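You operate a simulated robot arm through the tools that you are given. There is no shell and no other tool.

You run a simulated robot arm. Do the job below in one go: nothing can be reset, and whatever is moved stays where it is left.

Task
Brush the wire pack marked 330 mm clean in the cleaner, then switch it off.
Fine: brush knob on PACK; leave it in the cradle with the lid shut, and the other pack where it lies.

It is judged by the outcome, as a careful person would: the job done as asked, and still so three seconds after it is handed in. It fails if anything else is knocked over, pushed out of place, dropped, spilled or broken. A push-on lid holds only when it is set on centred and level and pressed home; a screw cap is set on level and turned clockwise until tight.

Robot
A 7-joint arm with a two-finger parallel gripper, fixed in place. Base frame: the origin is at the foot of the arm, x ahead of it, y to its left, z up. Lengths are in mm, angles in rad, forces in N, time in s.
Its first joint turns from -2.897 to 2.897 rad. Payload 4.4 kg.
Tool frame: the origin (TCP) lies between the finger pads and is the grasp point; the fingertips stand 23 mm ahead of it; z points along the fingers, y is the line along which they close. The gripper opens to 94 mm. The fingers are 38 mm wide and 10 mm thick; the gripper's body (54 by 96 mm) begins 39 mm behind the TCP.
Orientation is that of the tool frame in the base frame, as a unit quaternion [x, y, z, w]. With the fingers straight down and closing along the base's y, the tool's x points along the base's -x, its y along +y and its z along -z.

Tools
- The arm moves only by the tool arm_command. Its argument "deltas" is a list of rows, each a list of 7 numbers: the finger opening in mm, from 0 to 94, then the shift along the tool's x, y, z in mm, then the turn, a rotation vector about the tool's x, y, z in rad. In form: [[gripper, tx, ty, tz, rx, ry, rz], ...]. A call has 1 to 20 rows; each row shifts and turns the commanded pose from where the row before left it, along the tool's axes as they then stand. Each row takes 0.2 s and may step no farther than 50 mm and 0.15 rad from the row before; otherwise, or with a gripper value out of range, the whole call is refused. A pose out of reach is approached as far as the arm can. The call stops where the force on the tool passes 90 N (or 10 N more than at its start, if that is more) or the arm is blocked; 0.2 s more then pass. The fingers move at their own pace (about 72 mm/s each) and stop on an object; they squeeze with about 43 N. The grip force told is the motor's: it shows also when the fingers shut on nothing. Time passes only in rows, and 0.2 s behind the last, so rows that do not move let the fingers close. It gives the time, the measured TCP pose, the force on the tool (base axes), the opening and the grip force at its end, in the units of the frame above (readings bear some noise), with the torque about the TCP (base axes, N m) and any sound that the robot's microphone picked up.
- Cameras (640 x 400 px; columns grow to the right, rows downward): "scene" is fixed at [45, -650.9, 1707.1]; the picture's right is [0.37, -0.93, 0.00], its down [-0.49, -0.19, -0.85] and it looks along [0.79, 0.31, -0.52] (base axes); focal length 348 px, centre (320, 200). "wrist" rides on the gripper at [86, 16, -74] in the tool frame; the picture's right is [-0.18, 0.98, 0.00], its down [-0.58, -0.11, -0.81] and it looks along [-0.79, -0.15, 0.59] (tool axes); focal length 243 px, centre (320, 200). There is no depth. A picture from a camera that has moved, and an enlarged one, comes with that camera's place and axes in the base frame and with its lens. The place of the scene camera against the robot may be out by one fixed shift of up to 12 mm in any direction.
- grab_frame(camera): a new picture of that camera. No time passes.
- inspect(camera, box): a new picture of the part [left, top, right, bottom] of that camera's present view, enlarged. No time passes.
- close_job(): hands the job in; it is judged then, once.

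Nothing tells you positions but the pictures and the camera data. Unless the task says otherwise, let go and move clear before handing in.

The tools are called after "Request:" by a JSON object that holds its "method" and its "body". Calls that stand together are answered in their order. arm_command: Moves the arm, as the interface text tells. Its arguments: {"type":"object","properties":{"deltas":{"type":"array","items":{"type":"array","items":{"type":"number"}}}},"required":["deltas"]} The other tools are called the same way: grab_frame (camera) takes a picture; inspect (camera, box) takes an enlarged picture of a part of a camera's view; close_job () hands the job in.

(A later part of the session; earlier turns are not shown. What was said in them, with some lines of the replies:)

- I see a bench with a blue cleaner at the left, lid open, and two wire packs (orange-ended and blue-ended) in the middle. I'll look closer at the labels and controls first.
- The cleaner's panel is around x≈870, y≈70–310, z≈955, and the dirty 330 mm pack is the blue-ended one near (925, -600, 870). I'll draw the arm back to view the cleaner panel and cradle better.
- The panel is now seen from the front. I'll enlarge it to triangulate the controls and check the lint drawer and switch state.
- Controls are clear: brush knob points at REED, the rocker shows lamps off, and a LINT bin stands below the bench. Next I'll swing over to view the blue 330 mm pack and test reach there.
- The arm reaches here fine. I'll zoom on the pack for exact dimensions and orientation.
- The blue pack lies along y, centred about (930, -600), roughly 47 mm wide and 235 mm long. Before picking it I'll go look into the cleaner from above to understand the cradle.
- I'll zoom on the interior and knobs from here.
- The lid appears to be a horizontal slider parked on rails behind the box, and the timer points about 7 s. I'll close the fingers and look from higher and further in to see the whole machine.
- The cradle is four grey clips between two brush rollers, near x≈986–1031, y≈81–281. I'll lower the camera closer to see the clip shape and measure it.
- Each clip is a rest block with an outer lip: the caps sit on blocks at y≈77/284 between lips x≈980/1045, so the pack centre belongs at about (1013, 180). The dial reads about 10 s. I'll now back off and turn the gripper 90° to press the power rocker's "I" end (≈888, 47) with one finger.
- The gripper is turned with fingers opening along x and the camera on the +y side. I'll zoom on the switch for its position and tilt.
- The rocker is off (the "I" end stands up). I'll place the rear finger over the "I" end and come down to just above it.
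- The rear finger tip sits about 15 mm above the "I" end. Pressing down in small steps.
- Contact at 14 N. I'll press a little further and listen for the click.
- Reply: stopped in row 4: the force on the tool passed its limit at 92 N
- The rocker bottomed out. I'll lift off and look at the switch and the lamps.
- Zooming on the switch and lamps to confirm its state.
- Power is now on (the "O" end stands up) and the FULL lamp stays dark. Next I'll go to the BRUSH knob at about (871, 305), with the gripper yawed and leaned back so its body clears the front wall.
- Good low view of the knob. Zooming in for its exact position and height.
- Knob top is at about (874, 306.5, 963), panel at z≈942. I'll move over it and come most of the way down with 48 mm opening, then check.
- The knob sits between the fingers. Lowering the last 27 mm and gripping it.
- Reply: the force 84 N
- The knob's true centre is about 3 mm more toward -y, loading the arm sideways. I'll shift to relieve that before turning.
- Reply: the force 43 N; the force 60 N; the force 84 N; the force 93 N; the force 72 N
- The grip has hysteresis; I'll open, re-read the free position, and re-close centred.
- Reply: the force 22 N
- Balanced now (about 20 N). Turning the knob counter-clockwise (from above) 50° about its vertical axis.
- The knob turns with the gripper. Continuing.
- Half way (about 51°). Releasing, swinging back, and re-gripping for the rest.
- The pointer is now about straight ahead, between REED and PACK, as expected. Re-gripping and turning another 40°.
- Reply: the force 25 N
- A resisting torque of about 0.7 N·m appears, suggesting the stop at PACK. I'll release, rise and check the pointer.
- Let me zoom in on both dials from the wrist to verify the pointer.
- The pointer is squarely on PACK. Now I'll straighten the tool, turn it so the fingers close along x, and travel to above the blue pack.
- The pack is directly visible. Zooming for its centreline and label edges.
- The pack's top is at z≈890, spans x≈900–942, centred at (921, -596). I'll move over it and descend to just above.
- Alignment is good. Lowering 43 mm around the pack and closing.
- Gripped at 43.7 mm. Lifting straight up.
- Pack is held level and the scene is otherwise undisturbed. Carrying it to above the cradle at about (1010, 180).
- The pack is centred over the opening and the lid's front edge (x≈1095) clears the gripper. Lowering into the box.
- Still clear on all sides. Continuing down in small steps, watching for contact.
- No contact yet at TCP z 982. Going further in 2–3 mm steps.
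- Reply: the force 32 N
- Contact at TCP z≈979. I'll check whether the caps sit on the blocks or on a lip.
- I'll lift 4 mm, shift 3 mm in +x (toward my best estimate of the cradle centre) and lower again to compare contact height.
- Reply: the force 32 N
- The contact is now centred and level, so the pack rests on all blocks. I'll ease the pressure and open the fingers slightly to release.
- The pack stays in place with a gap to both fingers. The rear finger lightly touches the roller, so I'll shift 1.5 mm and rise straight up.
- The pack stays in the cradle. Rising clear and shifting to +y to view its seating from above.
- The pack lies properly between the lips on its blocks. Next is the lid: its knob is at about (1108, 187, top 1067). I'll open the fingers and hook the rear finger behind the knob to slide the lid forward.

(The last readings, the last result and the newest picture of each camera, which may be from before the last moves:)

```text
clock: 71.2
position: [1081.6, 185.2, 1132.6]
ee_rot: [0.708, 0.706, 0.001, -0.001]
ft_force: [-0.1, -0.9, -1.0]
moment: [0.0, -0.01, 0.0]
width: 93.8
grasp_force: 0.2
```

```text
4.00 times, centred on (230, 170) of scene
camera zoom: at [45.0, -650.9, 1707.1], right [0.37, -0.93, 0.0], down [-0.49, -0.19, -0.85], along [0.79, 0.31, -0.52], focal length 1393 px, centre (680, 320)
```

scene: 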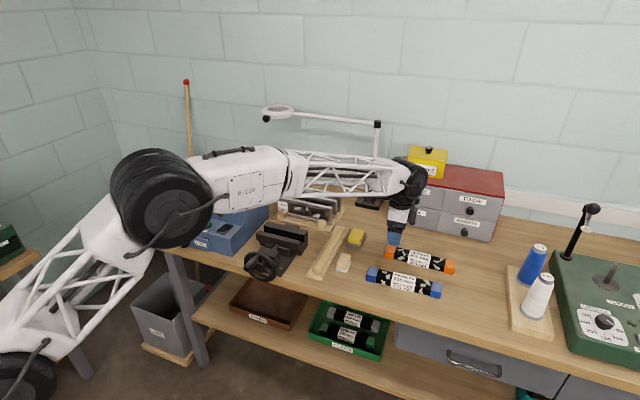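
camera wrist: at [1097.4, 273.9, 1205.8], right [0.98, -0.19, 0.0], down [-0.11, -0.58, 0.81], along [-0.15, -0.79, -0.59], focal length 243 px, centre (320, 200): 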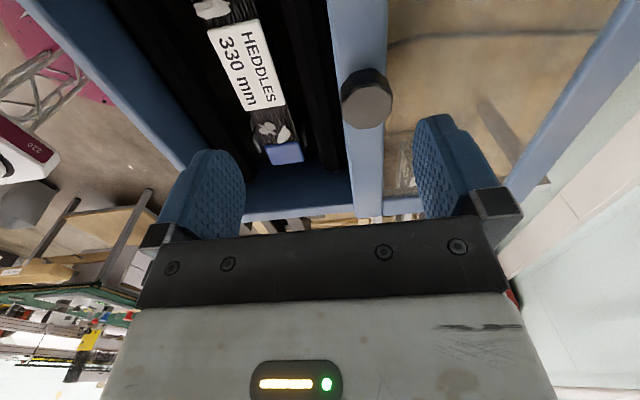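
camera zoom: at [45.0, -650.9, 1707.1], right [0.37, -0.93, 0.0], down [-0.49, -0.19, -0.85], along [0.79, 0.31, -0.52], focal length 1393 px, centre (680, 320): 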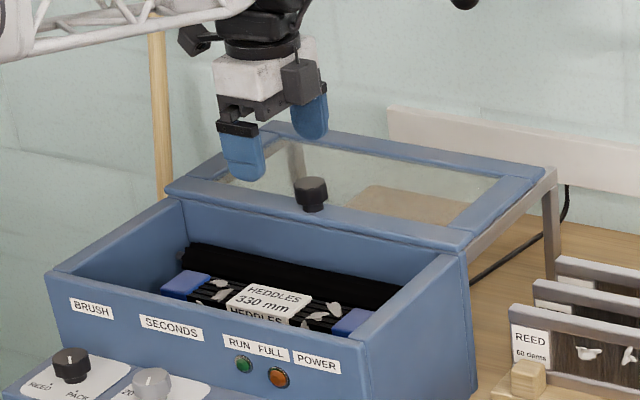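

Reach is fine here. I'll centre over the knob and lower so the fingers straddle it just above the lid.

Request:
{"method": "arm_command", "body": {"deltas": [[70, -1, 28, 0, 0, 0, 0], [70, 0, 0, 25, 0, 0, 0], [70, 0, 0, 20, 0, 0, 0], [70, 0, 0, 10, 0, 0, 0], [70, 0, 0, 0, 0, 0, 0]]}}

Request:
{"method": "grab_frame", "body": {"camera": "wrist"}}

Request:
{"method": "inspect", "body": {"camera": "scene", "box": [180, 130, 280, 200]}}

```text
clock: 72.4
position: [1108.6, 185.3, 1079.3]
ee_rot: [0.707, 0.707, 0.002, 0.0]
ft_force: [-0.4, 0.8, 0.7]
moment: [-0.03, 0.03, 0.03]
width: 70.1
grasp_force: 0.1
```

```text
taken
camera wrist: at [1125.1, 272.7, 1151.7], right [0.98, -0.19, 0.0], down [-0.11, -0.58, 0.81], along [-0.15, -0.79, -0.59], focal length 243 px, centre (320, 200)
```

wrist: 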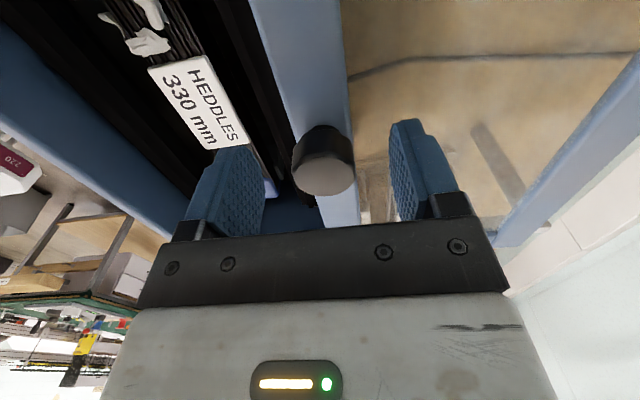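

```text
5.71 times, centred on (230, 165) of scene
camera zoom: at [45.0, -650.9, 1707.1], right [0.37, -0.93, 0.0], down [-0.49, -0.19, -0.85], along [0.79, 0.31, -0.52], focal length 1990 px, centre (834, 400)
```

zoom: 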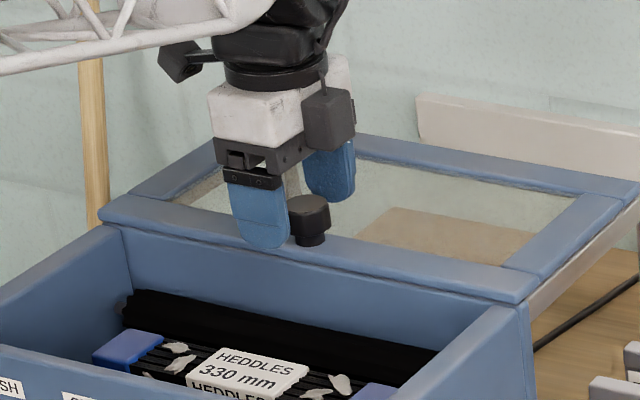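

The knob is about 8 mm further to -y. Shifting, lowering 4 mm and closing on it.

Request:
{"method": "arm_command", "body": {"deltas": [[70, -8, 1, 0, 0, 0, 0], [70, 0, 0, 4, 0, 0, 0], [50, 0, 0, 0, 0, 0, 0], [40, 0, 0, 0, 0, 0, 0], [0, 0, 0, 0, 0, 0, 0], [0, 0, 0, 0, 0, 0, 0], [0, 0, 0, 0, 0, 0, 0]]}}

Request:
{"method": "grab_frame", "body": {"camera": "wrist"}}

Request:
{"method": "inspect", "body": {"camera": "scene", "box": [180, 130, 280, 200]}}

```text
clock: 74.0
position: [1110.1, 176.7, 1074.2]
ee_rot: [0.708, 0.707, 0.0, -0.001]
ft_force: [-1.7, -1.3, -0.8]
moment: [0.07, 0.35, -0.02]
width: 32.8
grasp_force: 44.8
```

```text
taken
camera wrist: at [1126.1, 264.5, 1147.3], right [0.98, -0.19, 0.0], down [-0.11, -0.58, 0.81], along [-0.15, -0.79, -0.59], focal length 243 px, centre (320, 200)
```

wrist: 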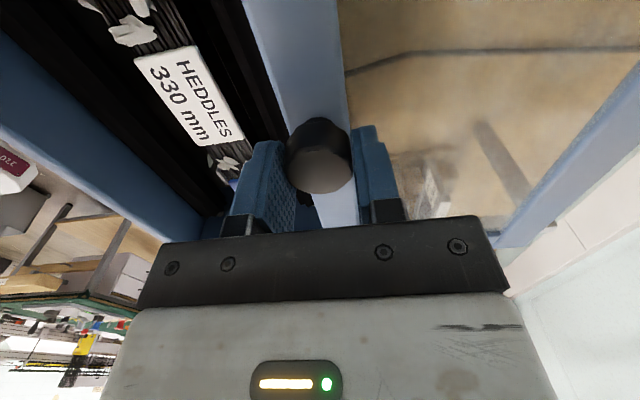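

```text
5.71 times, centred on (230, 165) of scene
camera zoom: at [45.0, -650.9, 1707.1], right [0.37, -0.93, 0.0], down [-0.49, -0.19, -0.85], along [0.79, 0.31, -0.52], focal length 1990 px, centre (834, 400)
```

zoom: 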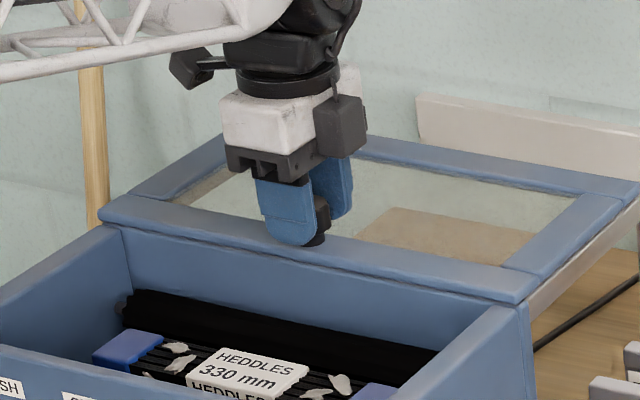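

The lid knob is gripped. Pulling forward (-x) gently as a test.

Request:
{"method": "arm_command", "body": {"deltas": [[0, 0, -4, 0, 0, 0, 0], [0, 0, -6, 0, 0, 0, 0], [0, 0, -8, 0, 0, 0, 0], [0, 0, 0, 0, 0, 0, 0]]}}

Request:
{"method": "inspect", "body": {"camera": "scene", "box": [160, 130, 300, 220]}}

```text
clock: 75.0
position: [1091.9, 177.5, 1074.3]
ee_rot: [0.707, 0.707, 0.001, 0.0]
ft_force: [0.0, -6.4, -1.9]
moment: [0.16, 0.47, -0.11]
width: 32.8
grasp_force: 44.9
```

```text
4.44 times, centred on (230, 175) of scene
camera zoom: at [45.0, -650.9, 1707.1], right [0.37, -0.93, 0.0], down [-0.49, -0.19, -0.85], along [0.79, 0.31, -0.52], focal length 1548 px, centre (720, 311)
```

zoom: 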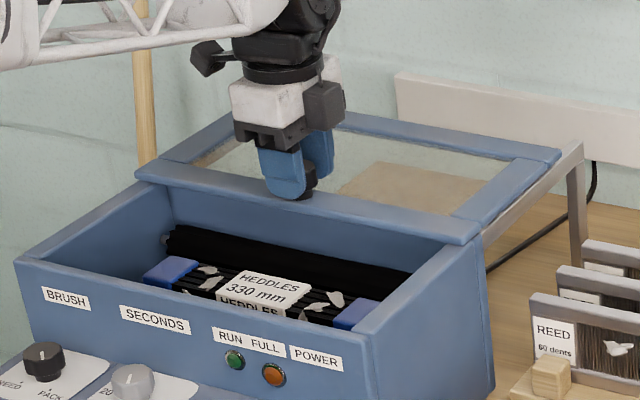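

The lid slides freely. Continuing forward.

Request:
{"method": "arm_command", "body": {"deltas": [[0, 0, -12, 0, 0, 0, 0], [0, 0, -15, 0, 0, 0, 0], [0, 0, -15, 0, 0, 0, 0], [0, 0, -15, 0, 0, 0, 0], [0, 0, -15, 0, 0, 0, 0], [0, 0, -15, 0, 0, 0, 0], [0, 0, -15, 0, 0, 0, 0], [0, 0, -15, 0, 0, 0, 0], [0, 0, -10, 0, 0, 0, 0], [0, 0, 0, 0, 0, 0, 0]]}}

Request:
{"method": "inspect", "body": {"camera": "scene", "box": [140, 130, 300, 240]}}

```text
clock: 77.2
position: [965.1, 176.6, 1074.3]
ee_rot: [0.708, 0.706, 0.001, -0.001]
ft_force: [-1.3, -4.6, 4.8]
moment: [0.36, 0.4, -0.1]
width: 32.6
grasp_force: 45.1
```

```text
3.64 times, centred on (220, 185) of scene
camera zoom: at [45.0, -650.9, 1707.1], right [0.37, -0.93, 0.0], down [-0.49, -0.19, -0.85], along [0.79, 0.31, -0.52], focal length 1266 px, centre (684, 254)
```

zoom: 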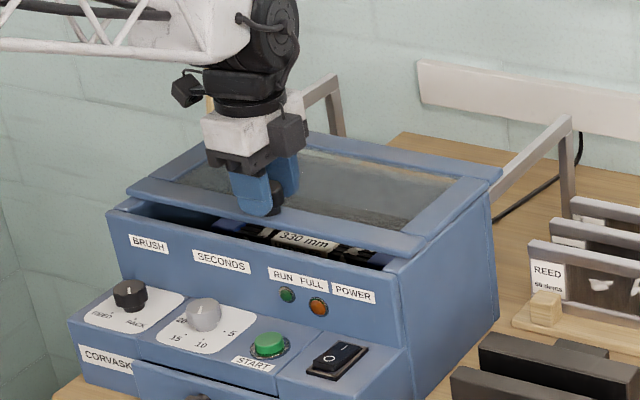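

Nearly shut. Pulling the last stretch in smaller steps until it stops.

Request:
{"method": "arm_command", "body": {"deltas": [[0, 0, -10, 0, 0, 0, 0], [0, 0, -8, 0, 0, 0, 0], [0, 0, -5, 0, 0, 0, 0], [0, 0, 0, 0, 0, 0, 0]]}}

Request:
{"method": "inspect", "body": {"camera": "scene", "box": [140, 130, 300, 240]}}

```text
clock: 78.2
position: [940.9, 176.9, 1074.3]
ee_rot: [0.708, 0.706, 0.001, 0.0]
ft_force: [1.1, -9.4, 2.0]
moment: [0.1, 0.08, -0.09]
width: 32.9
grasp_force: 45.1
```

```text
3.64 times, centred on (220, 185) of scene
camera zoom: at [45.0, -650.9, 1707.1], right [0.37, -0.93, 0.0], down [-0.49, -0.19, -0.85], along [0.79, 0.31, -0.52], focal length 1266 px, centre (684, 254)
```

zoom: 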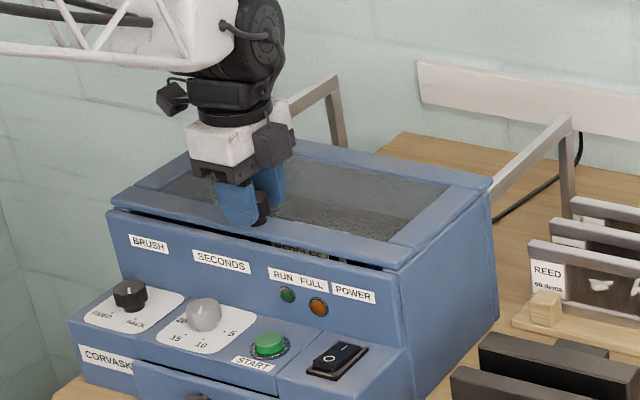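

Request:
{"method": "arm_command", "body": {"deltas": [[0, 0, -5, 0, 0, 0, 0], [0, 0, -4, 0, 0, 0, 0], [0, 0, -3, 0, 0, 0, 0], [0, 0, -3, 0, 0, 0, 0], [0, 0, 0, 0, 0, 0, 0]]}}

Request:
{"method": "inspect", "body": {"camera": "scene", "box": [140, 130, 300, 240]}}

```text
clock: 79.3
position: [929.6, 177.6, 1073.7]
ee_rot: [0.707, 0.707, 0.003, 0.001]
ft_force: [37.4, 3.8, -7.4]
moment: [-0.09, 0.19, -0.2]
width: 32.8
grasp_force: 45.3
stopped in row 5: the force on the tool passed its limit at 91 N (the readings are from after the stop); the commanded pose is now the measured one
```

```text
3.64 times, centred on (220, 185) of scene
camera zoom: at [45.0, -650.9, 1707.1], right [0.37, -0.93, 0.0], down [-0.49, -0.19, -0.85], along [0.79, 0.31, -0.52], focal length 1266 px, centre (684, 254)
```

zoom: 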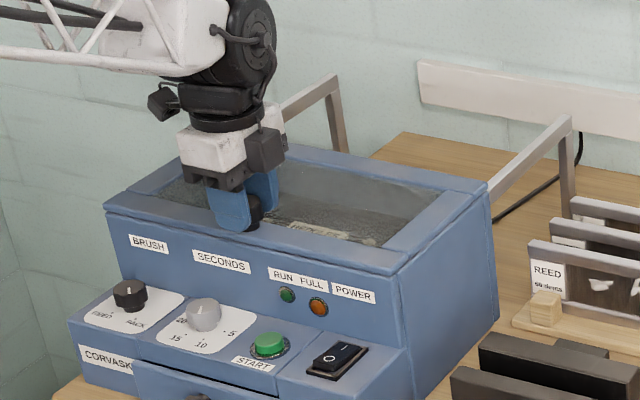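

The lid has reached its stop and is shut. Releasing the knob, rising, and moving to the START button.

Request:
{"method": "arm_command", "body": {"deltas": [[45, 0, 0, 0, 0, 0, 0], [60, 0, 0, 0, 0, 0, 0], [60, 0, 0, -20, 0, 0, 0], [60, 0, 0, -40, 0, 0, 0], [94, -26, -40, 0, 0, 0, 0], [94, -25, -40, 0, 0, 0, 0], [94, 0, -37, 0, 0, 0, 0], [94, 0, 0, 40, 0, 0, 0], [94, 0, 0, 45, 0, 0, 0], [94, 0, 0, 40, 0, 0, 0], [94, 0, 0, 0, 0, 0, 0]]}}

Request:
{"method": "grab_frame", "body": {"camera": "wrist"}}

Request:
{"method": "inspect", "body": {"camera": "scene", "box": [140, 130, 300, 240]}}

```text
clock: 81.7
position: [811.6, 127.3, 1008.6]
ee_rot: [0.707, 0.707, 0.004, 0.002]
ft_force: [0.2, -0.3, 0.1]
moment: [0.01, -0.03, -0.02]
width: 94.2
grasp_force: 0.2
```

```text
taken
camera wrist: at [827.4, 214.2, 1081.8], right [0.98, -0.19, 0.01], down [-0.12, -0.58, 0.8], along [-0.15, -0.79, -0.59], focal length 243 px, centre (320, 200)
```

wrist: 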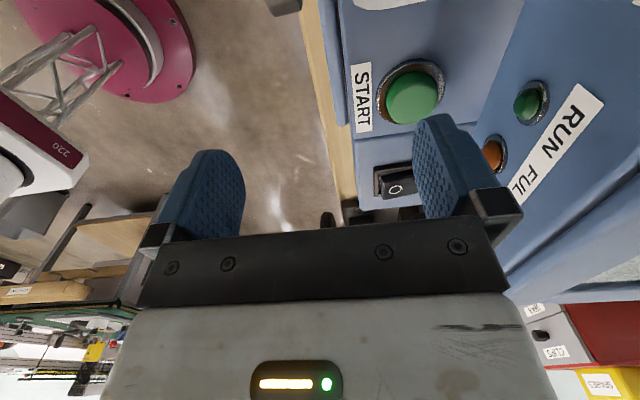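

```text
3.64 times, centred on (220, 185) of scene
camera zoom: at [45.0, -650.9, 1707.1], right [0.37, -0.93, 0.0], down [-0.49, -0.19, -0.85], along [0.79, 0.31, -0.52], focal length 1266 px, centre (684, 254)
```

zoom: 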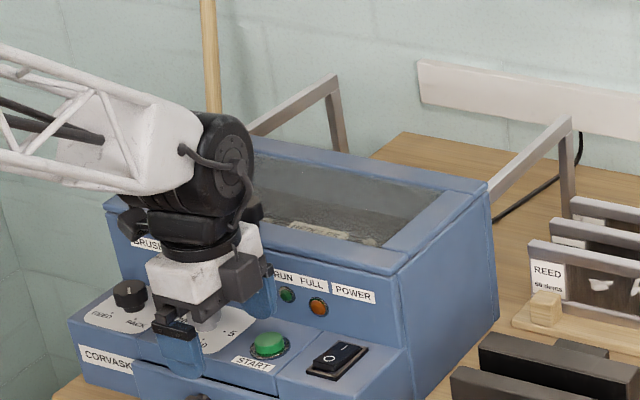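

The rear finger is above START at (865, 127). Pressing down gently.

Request:
{"method": "arm_command", "body": {"deltas": [[94, 0, 2, 25, 0, 0, 0], [94, 0, 0, 6, 0, 0, 0], [94, 0, 0, 3, 0, 0, 0], [94, 0, 0, 0, 0, 0, 0]]}}

```text
clock: 82.7
position: [813.8, 126.6, 974.8]
ee_rot: [0.707, 0.707, 0.004, 0.002]
ft_force: [0.7, 1.1, 4.5]
moment: [0.03, -0.27, 0.09]
width: 94.1
grasp_force: 0.1
heard: click
```

A click was heard. Checking whether the RUN lamp is lit.

Request:
{"method": "grab_frame", "body": {"camera": "wrist"}}

Request:
{"method": "inspect", "body": {"camera": "scene", "box": [180, 190, 240, 235]}}

```text
taken
camera wrist: at [829.9, 214.2, 1048.5], right [0.98, -0.19, 0.01], down [-0.12, -0.58, 0.8], along [-0.15, -0.79, -0.59], focal length 243 px, centre (320, 200)
```

wrist: 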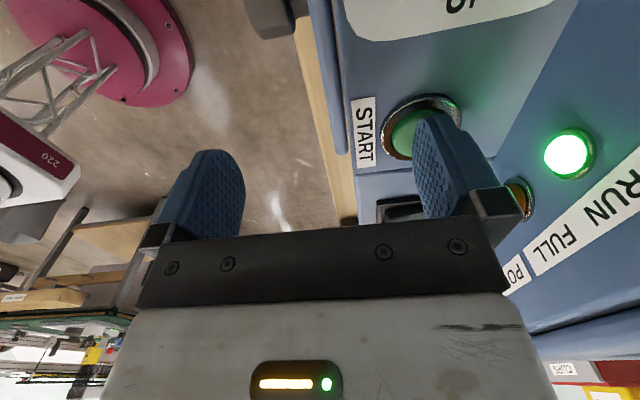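

```text
8.89 times, centred on (210, 212) of scene
camera zoom: at [45.0, -650.9, 1707.1], right [0.37, -0.93, 0.0], down [-0.49, -0.19, -0.85], along [0.79, 0.31, -0.52], focal length 3096 px, centre (1298, 89)
```

zoom: 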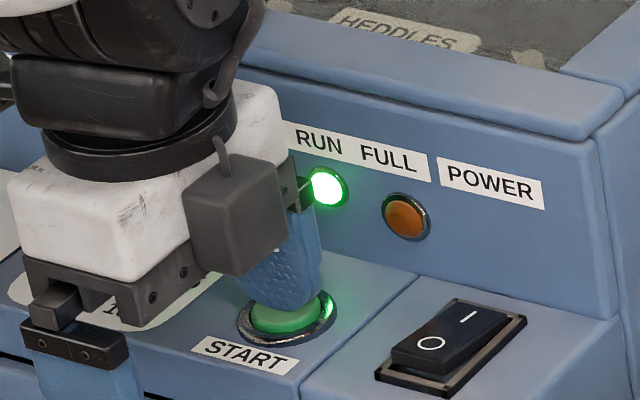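

The green RUN lamp is lit, so the brushes are running. I'll lift off the button and wait while watching it.

Request:
{"method": "arm_command", "body": {"deltas": [[94, 0, 0, -20, 0, 0, 0], [94, 0, 0, -40, 0, 0, 0], [94, 0, -40, -20, 0, 0, 0], [94, 0, -40, 0, 0, 0, 0], [94, 0, 0, 0, 0, 0, 0], [94, 0, 0, 0, 0, 0, 0], [94, 0, 0, 0, 0, 0, 0], [94, 0, 0, 0, 0, 0, 0], [94, 0, 0, 0, 0, 0, 0], [94, 0, 0, 0, 0, 0, 0], [94, 0, 0, 0, 0, 0, 0], [94, 0, 0, 0, 0, 0, 0], [94, 0, 0, 0, 0, 0, 0], [94, 0, 0, 0, 0, 0, 0], [94, 0, 0, 0, 0, 0, 0]]}}

Request:
{"method": "inspect", "body": {"camera": "scene", "box": [160, 150, 280, 240]}}

```text
clock: 85.9
position: [731.9, 125.7, 1054.1]
ee_rot: [0.708, 0.706, 0.004, 0.002]
ft_force: [-0.1, -0.8, -0.6]
moment: [0.0, 0.03, 0.01]
width: 93.9
grasp_force: 0.0
```

```text
4.44 times, centred on (220, 195) of scene
camera zoom: at [45.0, -650.9, 1707.1], right [0.37, -0.93, 0.0], down [-0.49, -0.19, -0.85], along [0.79, 0.31, -0.52], focal length 1548 px, centre (764, 222)
```

zoom: 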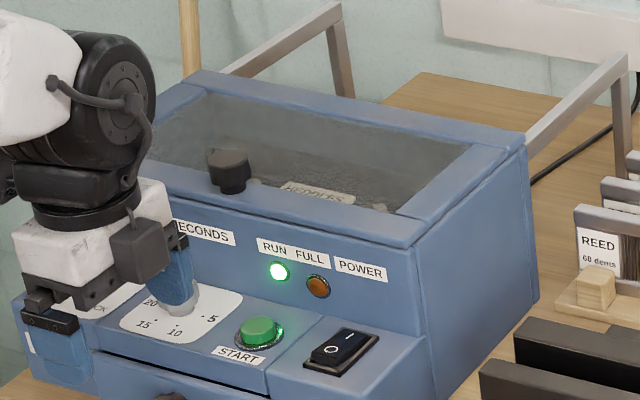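

Still running, FULL lamp dark. Waiting on.

Request:
{"method": "arm_command", "body": {"deltas": [[94, 0, 0, 0, 0, 0, 0], [94, 0, 0, 0, 0, 0, 0], [94, 0, 0, 0, 0, 0, 0], [94, 0, 0, 0, 0, 0, 0], [94, 0, 0, 0, 0, 0, 0], [94, 0, 0, 0, 0, 0, 0], [94, 0, 0, 0, 0, 0, 0], [94, 0, 0, 0, 0, 0, 0], [94, 0, 0, 0, 0, 0, 0], [94, 0, 0, 0, 0, 0, 0], [94, 0, 0, 0, 0, 0, 0], [94, 0, 0, 0, 0, 0, 0], [94, 0, 0, 0, 0, 0, 0], [94, 0, 0, 0, 0, 0, 0], [94, 0, 0, 0, 0, 0, 0]]}}

Request:
{"method": "inspect", "body": {"camera": "scene", "box": [160, 150, 280, 240]}}

```text
clock: 89.1
position: [733.5, 126.0, 1054.2]
ee_rot: [0.708, 0.706, 0.003, 0.002]
ft_force: [0.3, 0.1, 0.3]
moment: [0.03, 0.03, 0.01]
width: 94.2
grasp_force: 0.1
```

```text
4.44 times, centred on (220, 195) of scene
camera zoom: at [45.0, -650.9, 1707.1], right [0.37, -0.93, 0.0], down [-0.49, -0.19, -0.85], along [0.79, 0.31, -0.52], focal length 1548 px, centre (764, 222)
```

zoom: 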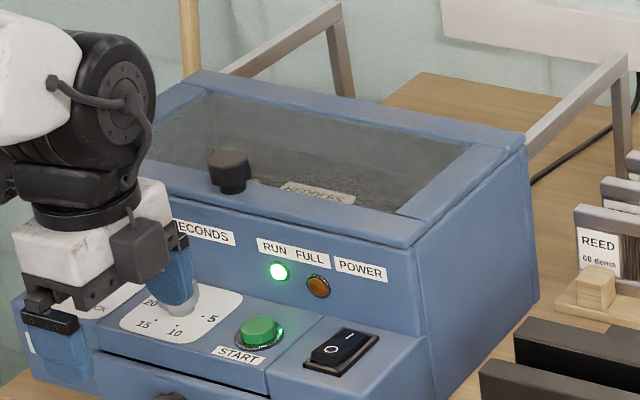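

Request:
{"method": "arm_command", "body": {"deltas": [[94, 0, 0, 0, 0, 0, 0], [94, 0, 0, 0, 0, 0, 0], [94, 0, 0, 0, 0, 0, 0], [94, 0, 0, 0, 0, 0, 0], [94, 0, 0, 0, 0, 0, 0], [94, 0, 0, 0, 0, 0, 0], [94, 0, 0, 0, 0, 0, 0], [94, 0, 0, 0, 0, 0, 0], [94, 0, 0, 0, 0, 0, 0], [94, 0, 0, 0, 0, 0, 0], [94, 0, 0, 0, 0, 0, 0], [94, 0, 0, 0, 0, 0, 0], [94, 0, 0, 0, 0, 0, 0], [94, 0, 0, 0, 0, 0, 0], [94, 0, 0, 0, 0, 0, 0], [94, 0, 0, 0, 0, 0, 0], [94, 0, 0, 0, 0, 0, 0], [94, 0, 0, 0, 0, 0, 0], [94, 0, 0, 0, 0, 0, 0], [94, 0, 0, 0, 0, 0, 0]]}}

Request:
{"method": "inspect", "body": {"camera": "scene", "box": [160, 150, 280, 240]}}

```text
clock: 93.3
position: [733.7, 125.8, 1054.6]
ee_rot: [0.708, 0.706, 0.003, 0.002]
ft_force: [-0.4, -0.3, 0.3]
moment: [0.01, 0.01, 0.01]
width: 93.9
grasp_force: 0.1
```

```text
4.44 times, centred on (220, 195) of scene
camera zoom: at [45.0, -650.9, 1707.1], right [0.37, -0.93, 0.0], down [-0.49, -0.19, -0.85], along [0.79, 0.31, -0.52], focal length 1548 px, centre (764, 222)
```

zoom: 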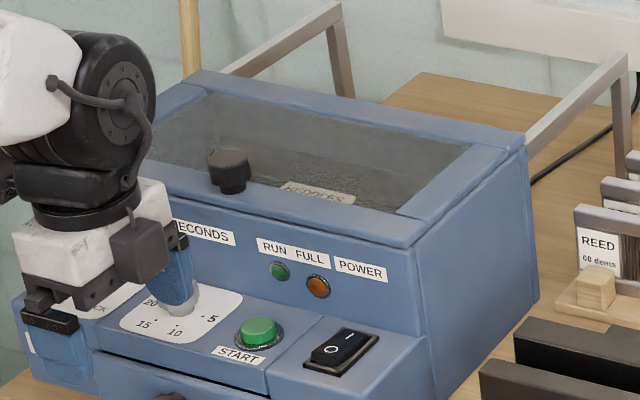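

The RUN lamp has gone out and FULL is not lit. I'll look at the pack through the lid window from above to verify it is clean.

Request:
{"method": "arm_command", "body": {"deltas": [[50, 0, 0, -45, 0, 0, 0], [0, 0, 0, -45, 0, 0, 0], [0, 0, 0, -45, 0, 0, 0], [0, 23, 40, 0, 0, 0, 0], [0, 23, 40, 0, 0, 0, 0], [0, 23, 40, 0, 0, 0, 0], [0, 23, 40, 0, 0, 0, 0], [0, 23, 40, 0, 0, 0, 0], [0, 23, 40, 0, 0, 0, 0], [0, 23, 40, 0, 0, 0, 0], [0, 0, 0, 0, 0, 0, 0]]}}

Request:
{"method": "grab_frame", "body": {"camera": "wrist"}}

Request:
{"method": "inspect", "body": {"camera": "wrist", "box": [240, 0, 440, 160]}}

Request:
{"method": "inspect", "body": {"camera": "scene", "box": [180, 160, 260, 210]}}

```text
clock: 95.7
position: [1014.7, 288.8, 1191.7]
ee_rot: [0.707, 0.707, 0.003, 0.001]
ft_force: [0.1, 0.1, 0.3]
moment: [0.0, -0.02, 0.01]
width: 0.0
grasp_force: 41.9
```

```text
taken
camera wrist: at [1030.1, 375.5, 1264.5], right [0.98, -0.19, 0.01], down [-0.11, -0.58, 0.8], along [-0.15, -0.79, -0.59], focal length 243 px, centre (320, 200)
```

wrist: 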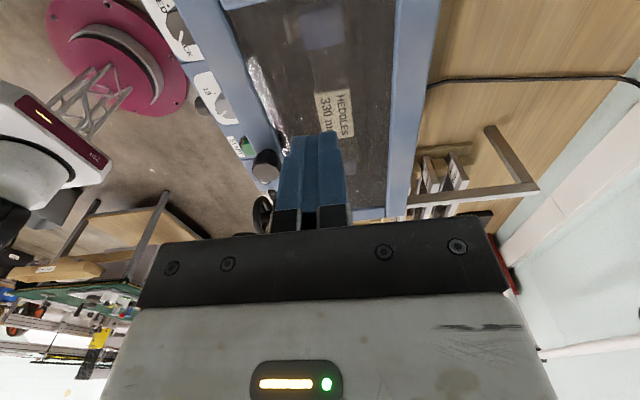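

```text
2.50 times, centred on (340, 80) of wrist
camera zoom: at [1030.1, 375.5, 1264.5], right [0.98, -0.19, 0.01], down [-0.11, -0.58, 0.8], along [-0.15, -0.79, -0.59], focal length 606 px, centre (270, 500)
```

zoom: 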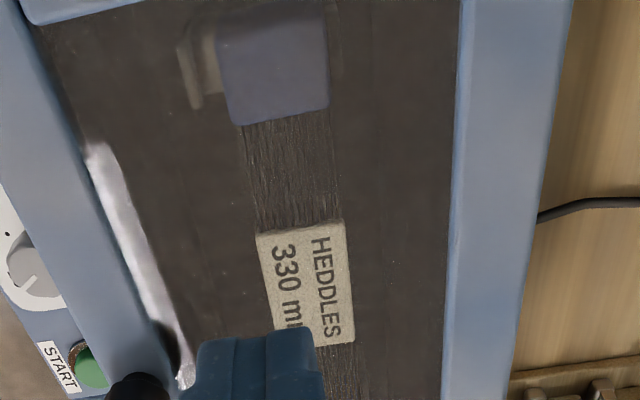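

```text
8.00 times, centred on (220, 185) of scene
camera zoom: at [45.0, -650.9, 1707.1], right [0.37, -0.93, 0.0], down [-0.49, -0.19, -0.85], along [0.79, 0.31, -0.52], focal length 2786 px, centre (1120, 320)
```

zoom: 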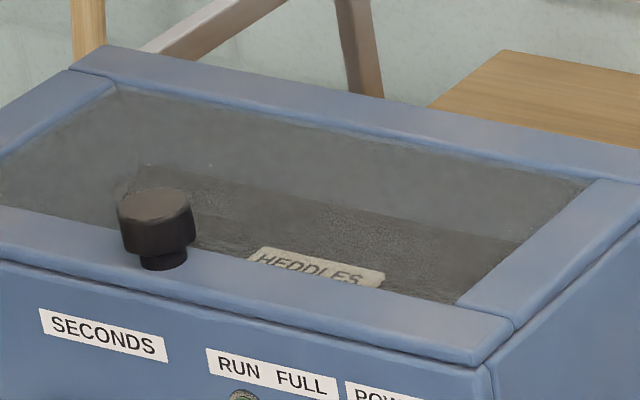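

The +y half of the pack shows no lint any more. I'll shift to see the other half.

Request:
{"method": "arm_command", "body": {"deltas": [[0, -45, 0, 0, 0, 0, 0], [0, -45, 0, 0, 0, 0, 0], [0, -45, 0, 0, 0, 0, 0], [0, 0, 0, 0, 0, 0, 0]]}}

Request:
{"method": "grab_frame", "body": {"camera": "wrist"}}

Request:
{"method": "inspect", "body": {"camera": "wrist", "box": [240, 0, 440, 160]}}

```text
clock: 96.7
position: [1012.9, 150.7, 1190.1]
ee_rot: [0.707, 0.707, 0.002, 0.001]
ft_force: [0.0, 0.4, 0.2]
moment: [-0.01, -0.02, -0.02]
width: 0.0
grasp_force: 42.1
```

```text
taken
camera wrist: at [1029.7, 238.7, 1264.4], right [0.98, -0.19, 0.01], down [-0.11, -0.58, 0.8], along [-0.15, -0.79, -0.59], focal length 243 px, centre (320, 200)
```

wrist: 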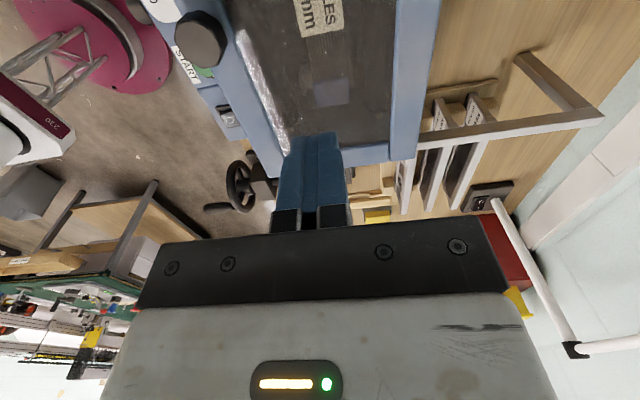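

```text
2.50 times, centred on (340, 80) of wrist
camera zoom: at [1029.7, 238.7, 1264.4], right [0.98, -0.19, 0.01], down [-0.11, -0.58, 0.8], along [-0.15, -0.79, -0.59], focal length 606 px, centre (270, 500)
```

zoom: 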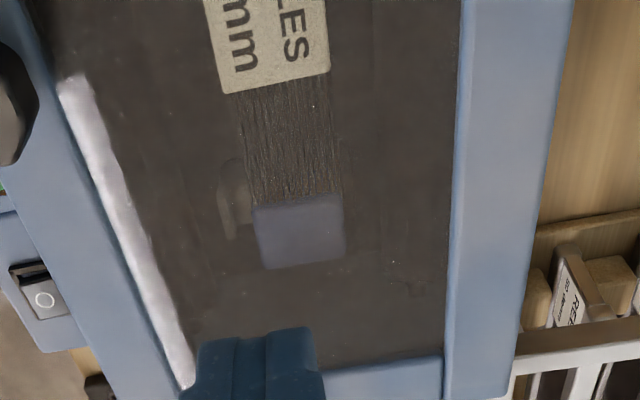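

Both halves are clean. Now to switch off: I'll go above the "O" end of the rocker (≈857, 47) with the rear finger.

Request:
{"method": "arm_command", "body": {"deltas": [[40, -20.8, -41.5, 0, 0, 0, 0], [94, -20.8, -41.5, 0, 0, 0, 0], [94, -20.8, -41.5, 0, 0, 0, 0], [94, -20.8, -41.5, 0, 0, 0, 0], [94, -20.8, -41.5, 0, 0, 0, 0], [94, 0, 0, 45, 0, 0, 0], [94, 0, 0, 45, 0, 0, 0], [94, 0, 0, 45, 0, 0, 0], [94, 0, 0, 45, 0, 0, 0], [94, 0, 0, 15, 0, 0, 0], [94, 0, 0, 0, 0, 0, 0]]}}

Request:
{"method": "grab_frame", "body": {"camera": "wrist"}}

Request:
{"method": "inspect", "body": {"camera": "scene", "box": [180, 190, 250, 240]}}

```text
clock: 99.1
position: [806.3, 48.6, 994.3]
ee_rot: [0.708, 0.706, 0.003, 0.002]
ft_force: [0.5, 0.5, 0.1]
moment: [-0.03, -0.02, 0.01]
width: 94.0
grasp_force: 0.1
```

```text
taken
camera wrist: at [822.7, 136.0, 1067.5], right [0.98, -0.19, 0.01], down [-0.12, -0.58, 0.8], along [-0.15, -0.79, -0.59], focal length 243 px, centre (320, 200)
```

wrist: 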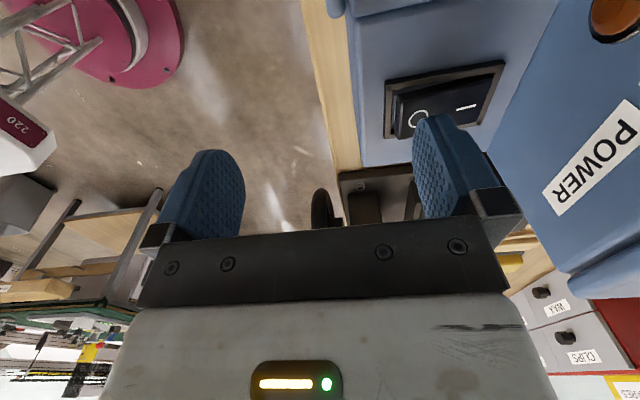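

```text
8.00 times, centred on (215, 215) of scene
camera zoom: at [45.0, -650.9, 1707.1], right [0.37, -0.93, 0.0], down [-0.49, -0.19, -0.85], along [0.79, 0.31, -0.52], focal length 2786 px, centre (1160, 80)
```

zoom: 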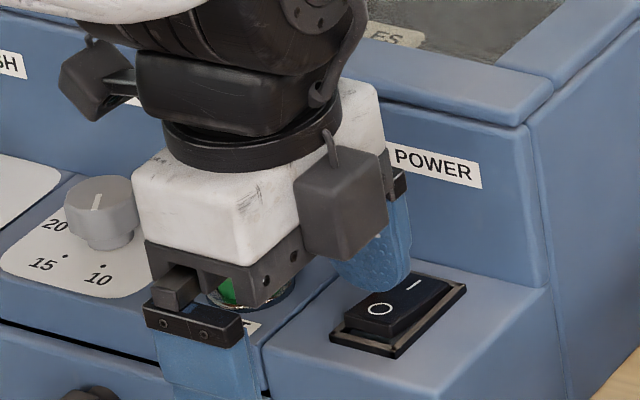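

The finger is right above the raised "O" end. Pressing down gently.

Request:
{"method": "arm_command", "body": {"deltas": [[94, 0, 0, 8, 0, 0, 0], [94, 0, 0, 4, 0, 0, 0], [94, 0, 0, 4, 0, 0, 0], [94, 0, 0, 2, 0, 0, 0], [94, 0, 0, 0, 0, 0, 0]]}}

```text
clock: 100.3
position: [806.5, 48.0, 977.2]
ee_rot: [0.708, 0.707, 0.003, 0.002]
ft_force: [-1.5, 0.9, 10.6]
moment: [-0.13, -0.62, 0.05]
width: 93.4
grasp_force: 0.0
```

Request:
{"method": "arm_command", "body": {"deltas": [[94, 0, 0, 2, 0, 0, 0], [94, 0, 0, 1.5, 0, 0, 0], [94, 0, 0, 0, 0, 0, 0]]}}

Request:
{"method": "inspect", "body": {"camera": "scene", "box": [180, 190, 250, 240]}}

```text
clock: 101.1
position: [807.3, 48.8, 976.8]
ee_rot: [0.708, 0.706, 0.005, 0.004]
ft_force: [-7.1, -2.1, 62.4]
moment: [-0.16, -3.37, -0.15]
width: 91.0
grasp_force: 0.0
```

```text
8.00 times, centred on (215, 215) of scene
camera zoom: at [45.0, -650.9, 1707.1], right [0.37, -0.93, 0.0], down [-0.49, -0.19, -0.85], along [0.79, 0.31, -0.52], focal length 2786 px, centre (1160, 80)
```

zoom: 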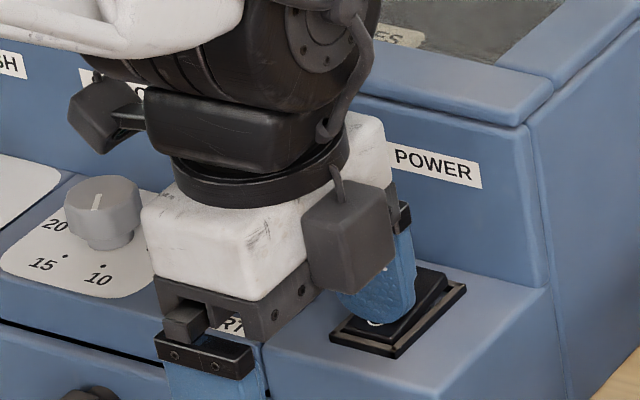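

It has bottomed out at 62 N. Lifting away and checking the switch.

Request:
{"method": "arm_command", "body": {"deltas": [[94, 0, 0, -10, 0, 0, 0], [94, 0, 0, -40, 0, 0, 0], [94, 0, -40, -30, 0, 0, 0], [94, 0, -40, -30, 0, 0, 0], [94, 0, 0, 0, 0, 0, 0]]}}

Request:
{"method": "inspect", "body": {"camera": "scene", "box": [140, 150, 260, 240]}}

Request:
{"method": "inspect", "body": {"camera": "scene", "box": [200, 202, 240, 238]}}

Request:
{"method": "grab_frame", "body": {"camera": "wrist"}}

```text
clock: 102.3
position: [726.1, 49.3, 1083.7]
ee_rot: [0.708, 0.707, 0.003, 0.001]
ft_force: [-0.2, 0.0, 0.9]
moment: [0.01, -0.01, 0.01]
width: 94.3
grasp_force: 0.1
```

```text
4.44 times, centred on (200, 195) of scene
camera zoom: at [45.0, -650.9, 1707.1], right [0.37, -0.93, 0.0], down [-0.49, -0.19, -0.85], along [0.79, 0.31, -0.52], focal length 1548 px, centre (853, 222)
```

zoom: 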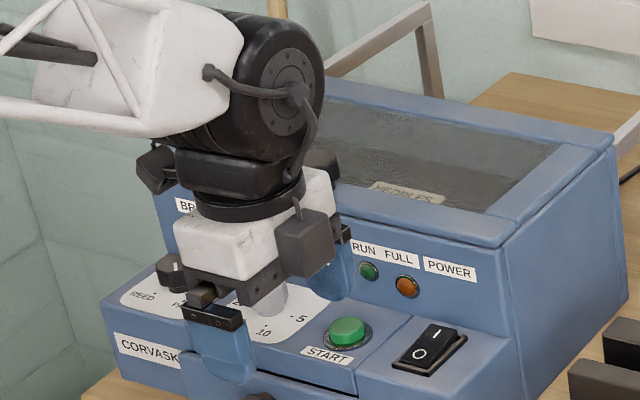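

```text
11.11 times, centred on (220, 220) of scene
camera zoom: at [45.0, -650.9, 1707.1], right [0.37, -0.93, 0.0], down [-0.49, -0.19, -0.85], along [0.79, 0.31, -0.52], focal length 3870 px, centre (1431, -22)
```

zoom: 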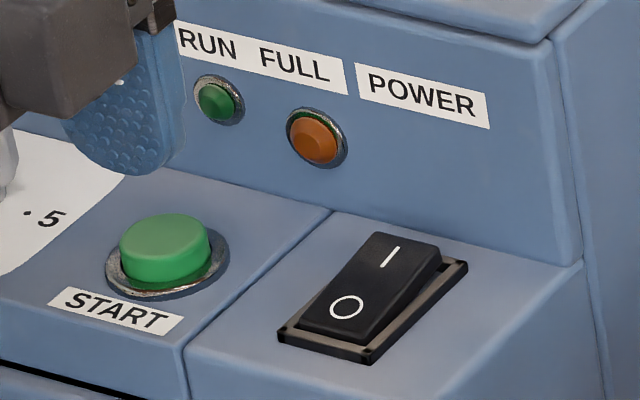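

```text
taken
camera wrist: at [741.6, 135.5, 1156.8], right [0.98, -0.19, 0.01], down [-0.11, -0.58, 0.8], along [-0.15, -0.79, -0.59], focal length 243 px, centre (320, 200)
```

wrist: 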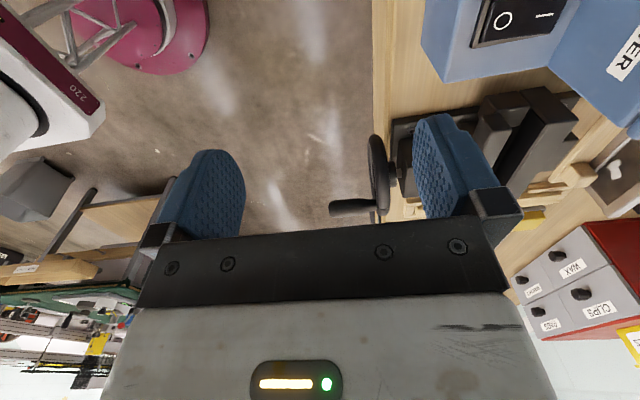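

The rocker is off again (the "I" end stands up). I'll back the arm well clear and check the whole scene once more.

Request:
{"method": "arm_command", "body": {"deltas": [[94, 0, -30, -40, 0, 0, 0], [94, 0, -30, -40, 0, 0, 0], [94, 0, -30, -40, 0, 0, 0], [94, 0, -30, -40, 0, 0, 0], [94, 0, -30, -20, 0, 0, 0], [94, 0, 0, 0, 0, 0, 0]]}}

Request:
{"method": "grab_frame", "body": {"camera": "scene"}}

Request:
{"method": "inspect", "body": {"camera": "scene", "box": [140, 140, 300, 260]}}

```text
clock: 103.7
position: [572.7, 48.3, 1261.6]
ee_rot: [0.707, 0.707, 0.002, 0.002]
ft_force: [0.1, 0.0, 0.2]
moment: [0.01, -0.03, 0.02]
width: 94.0
grasp_force: 0.0
```

```text
taken
```

scene: 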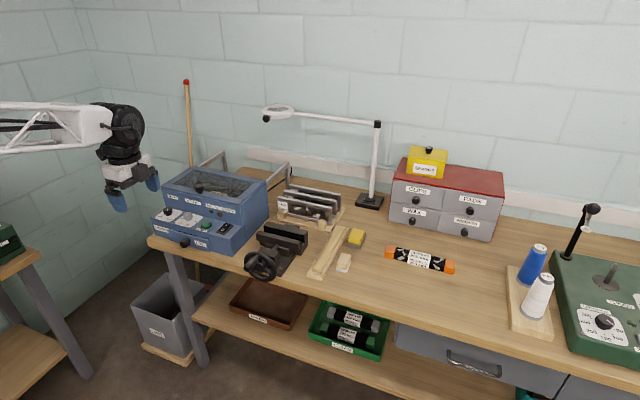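

```text
3.33 times, centred on (220, 200) of scene
camera zoom: at [45.0, -650.9, 1707.1], right [0.37, -0.93, 0.0], down [-0.49, -0.19, -0.85], along [0.79, 0.31, -0.52], focal length 1161 px, centre (653, 200)
```

zoom: 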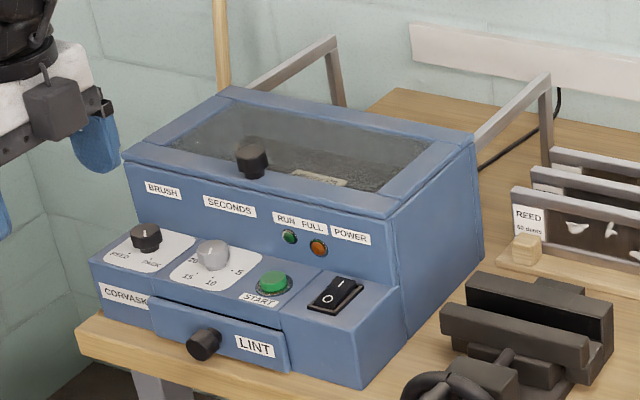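

The lid is shut, the brush knob is on PACK and the power is off. The 330 mm pack is clean in the cradle, the 280 mm pack lies where it was, and nothing else was disturbed, so I'm handing the job in.

Request:
{"method": "close_job", "body": {}}

```text
The job is handed in.
```

The 330 mm wire pack is brushed clean and sits in the cradle with the lid shut, and the cleaner is switched off.

- **Brushing:** I set the brush knob to PACK and left the timer at about 10 s, where it already stood. One run was enough: seen from above through the lid window, no lint is left on the pack. I couldn't see its front face.
- **Lint drawer:** The FULL lamp never lit, so I left the drawer alone.
- **Everything else:** The 280 mm pack is still where it lay, and the final picture shows nothing knocked or moved. The arm is clear of the bench.
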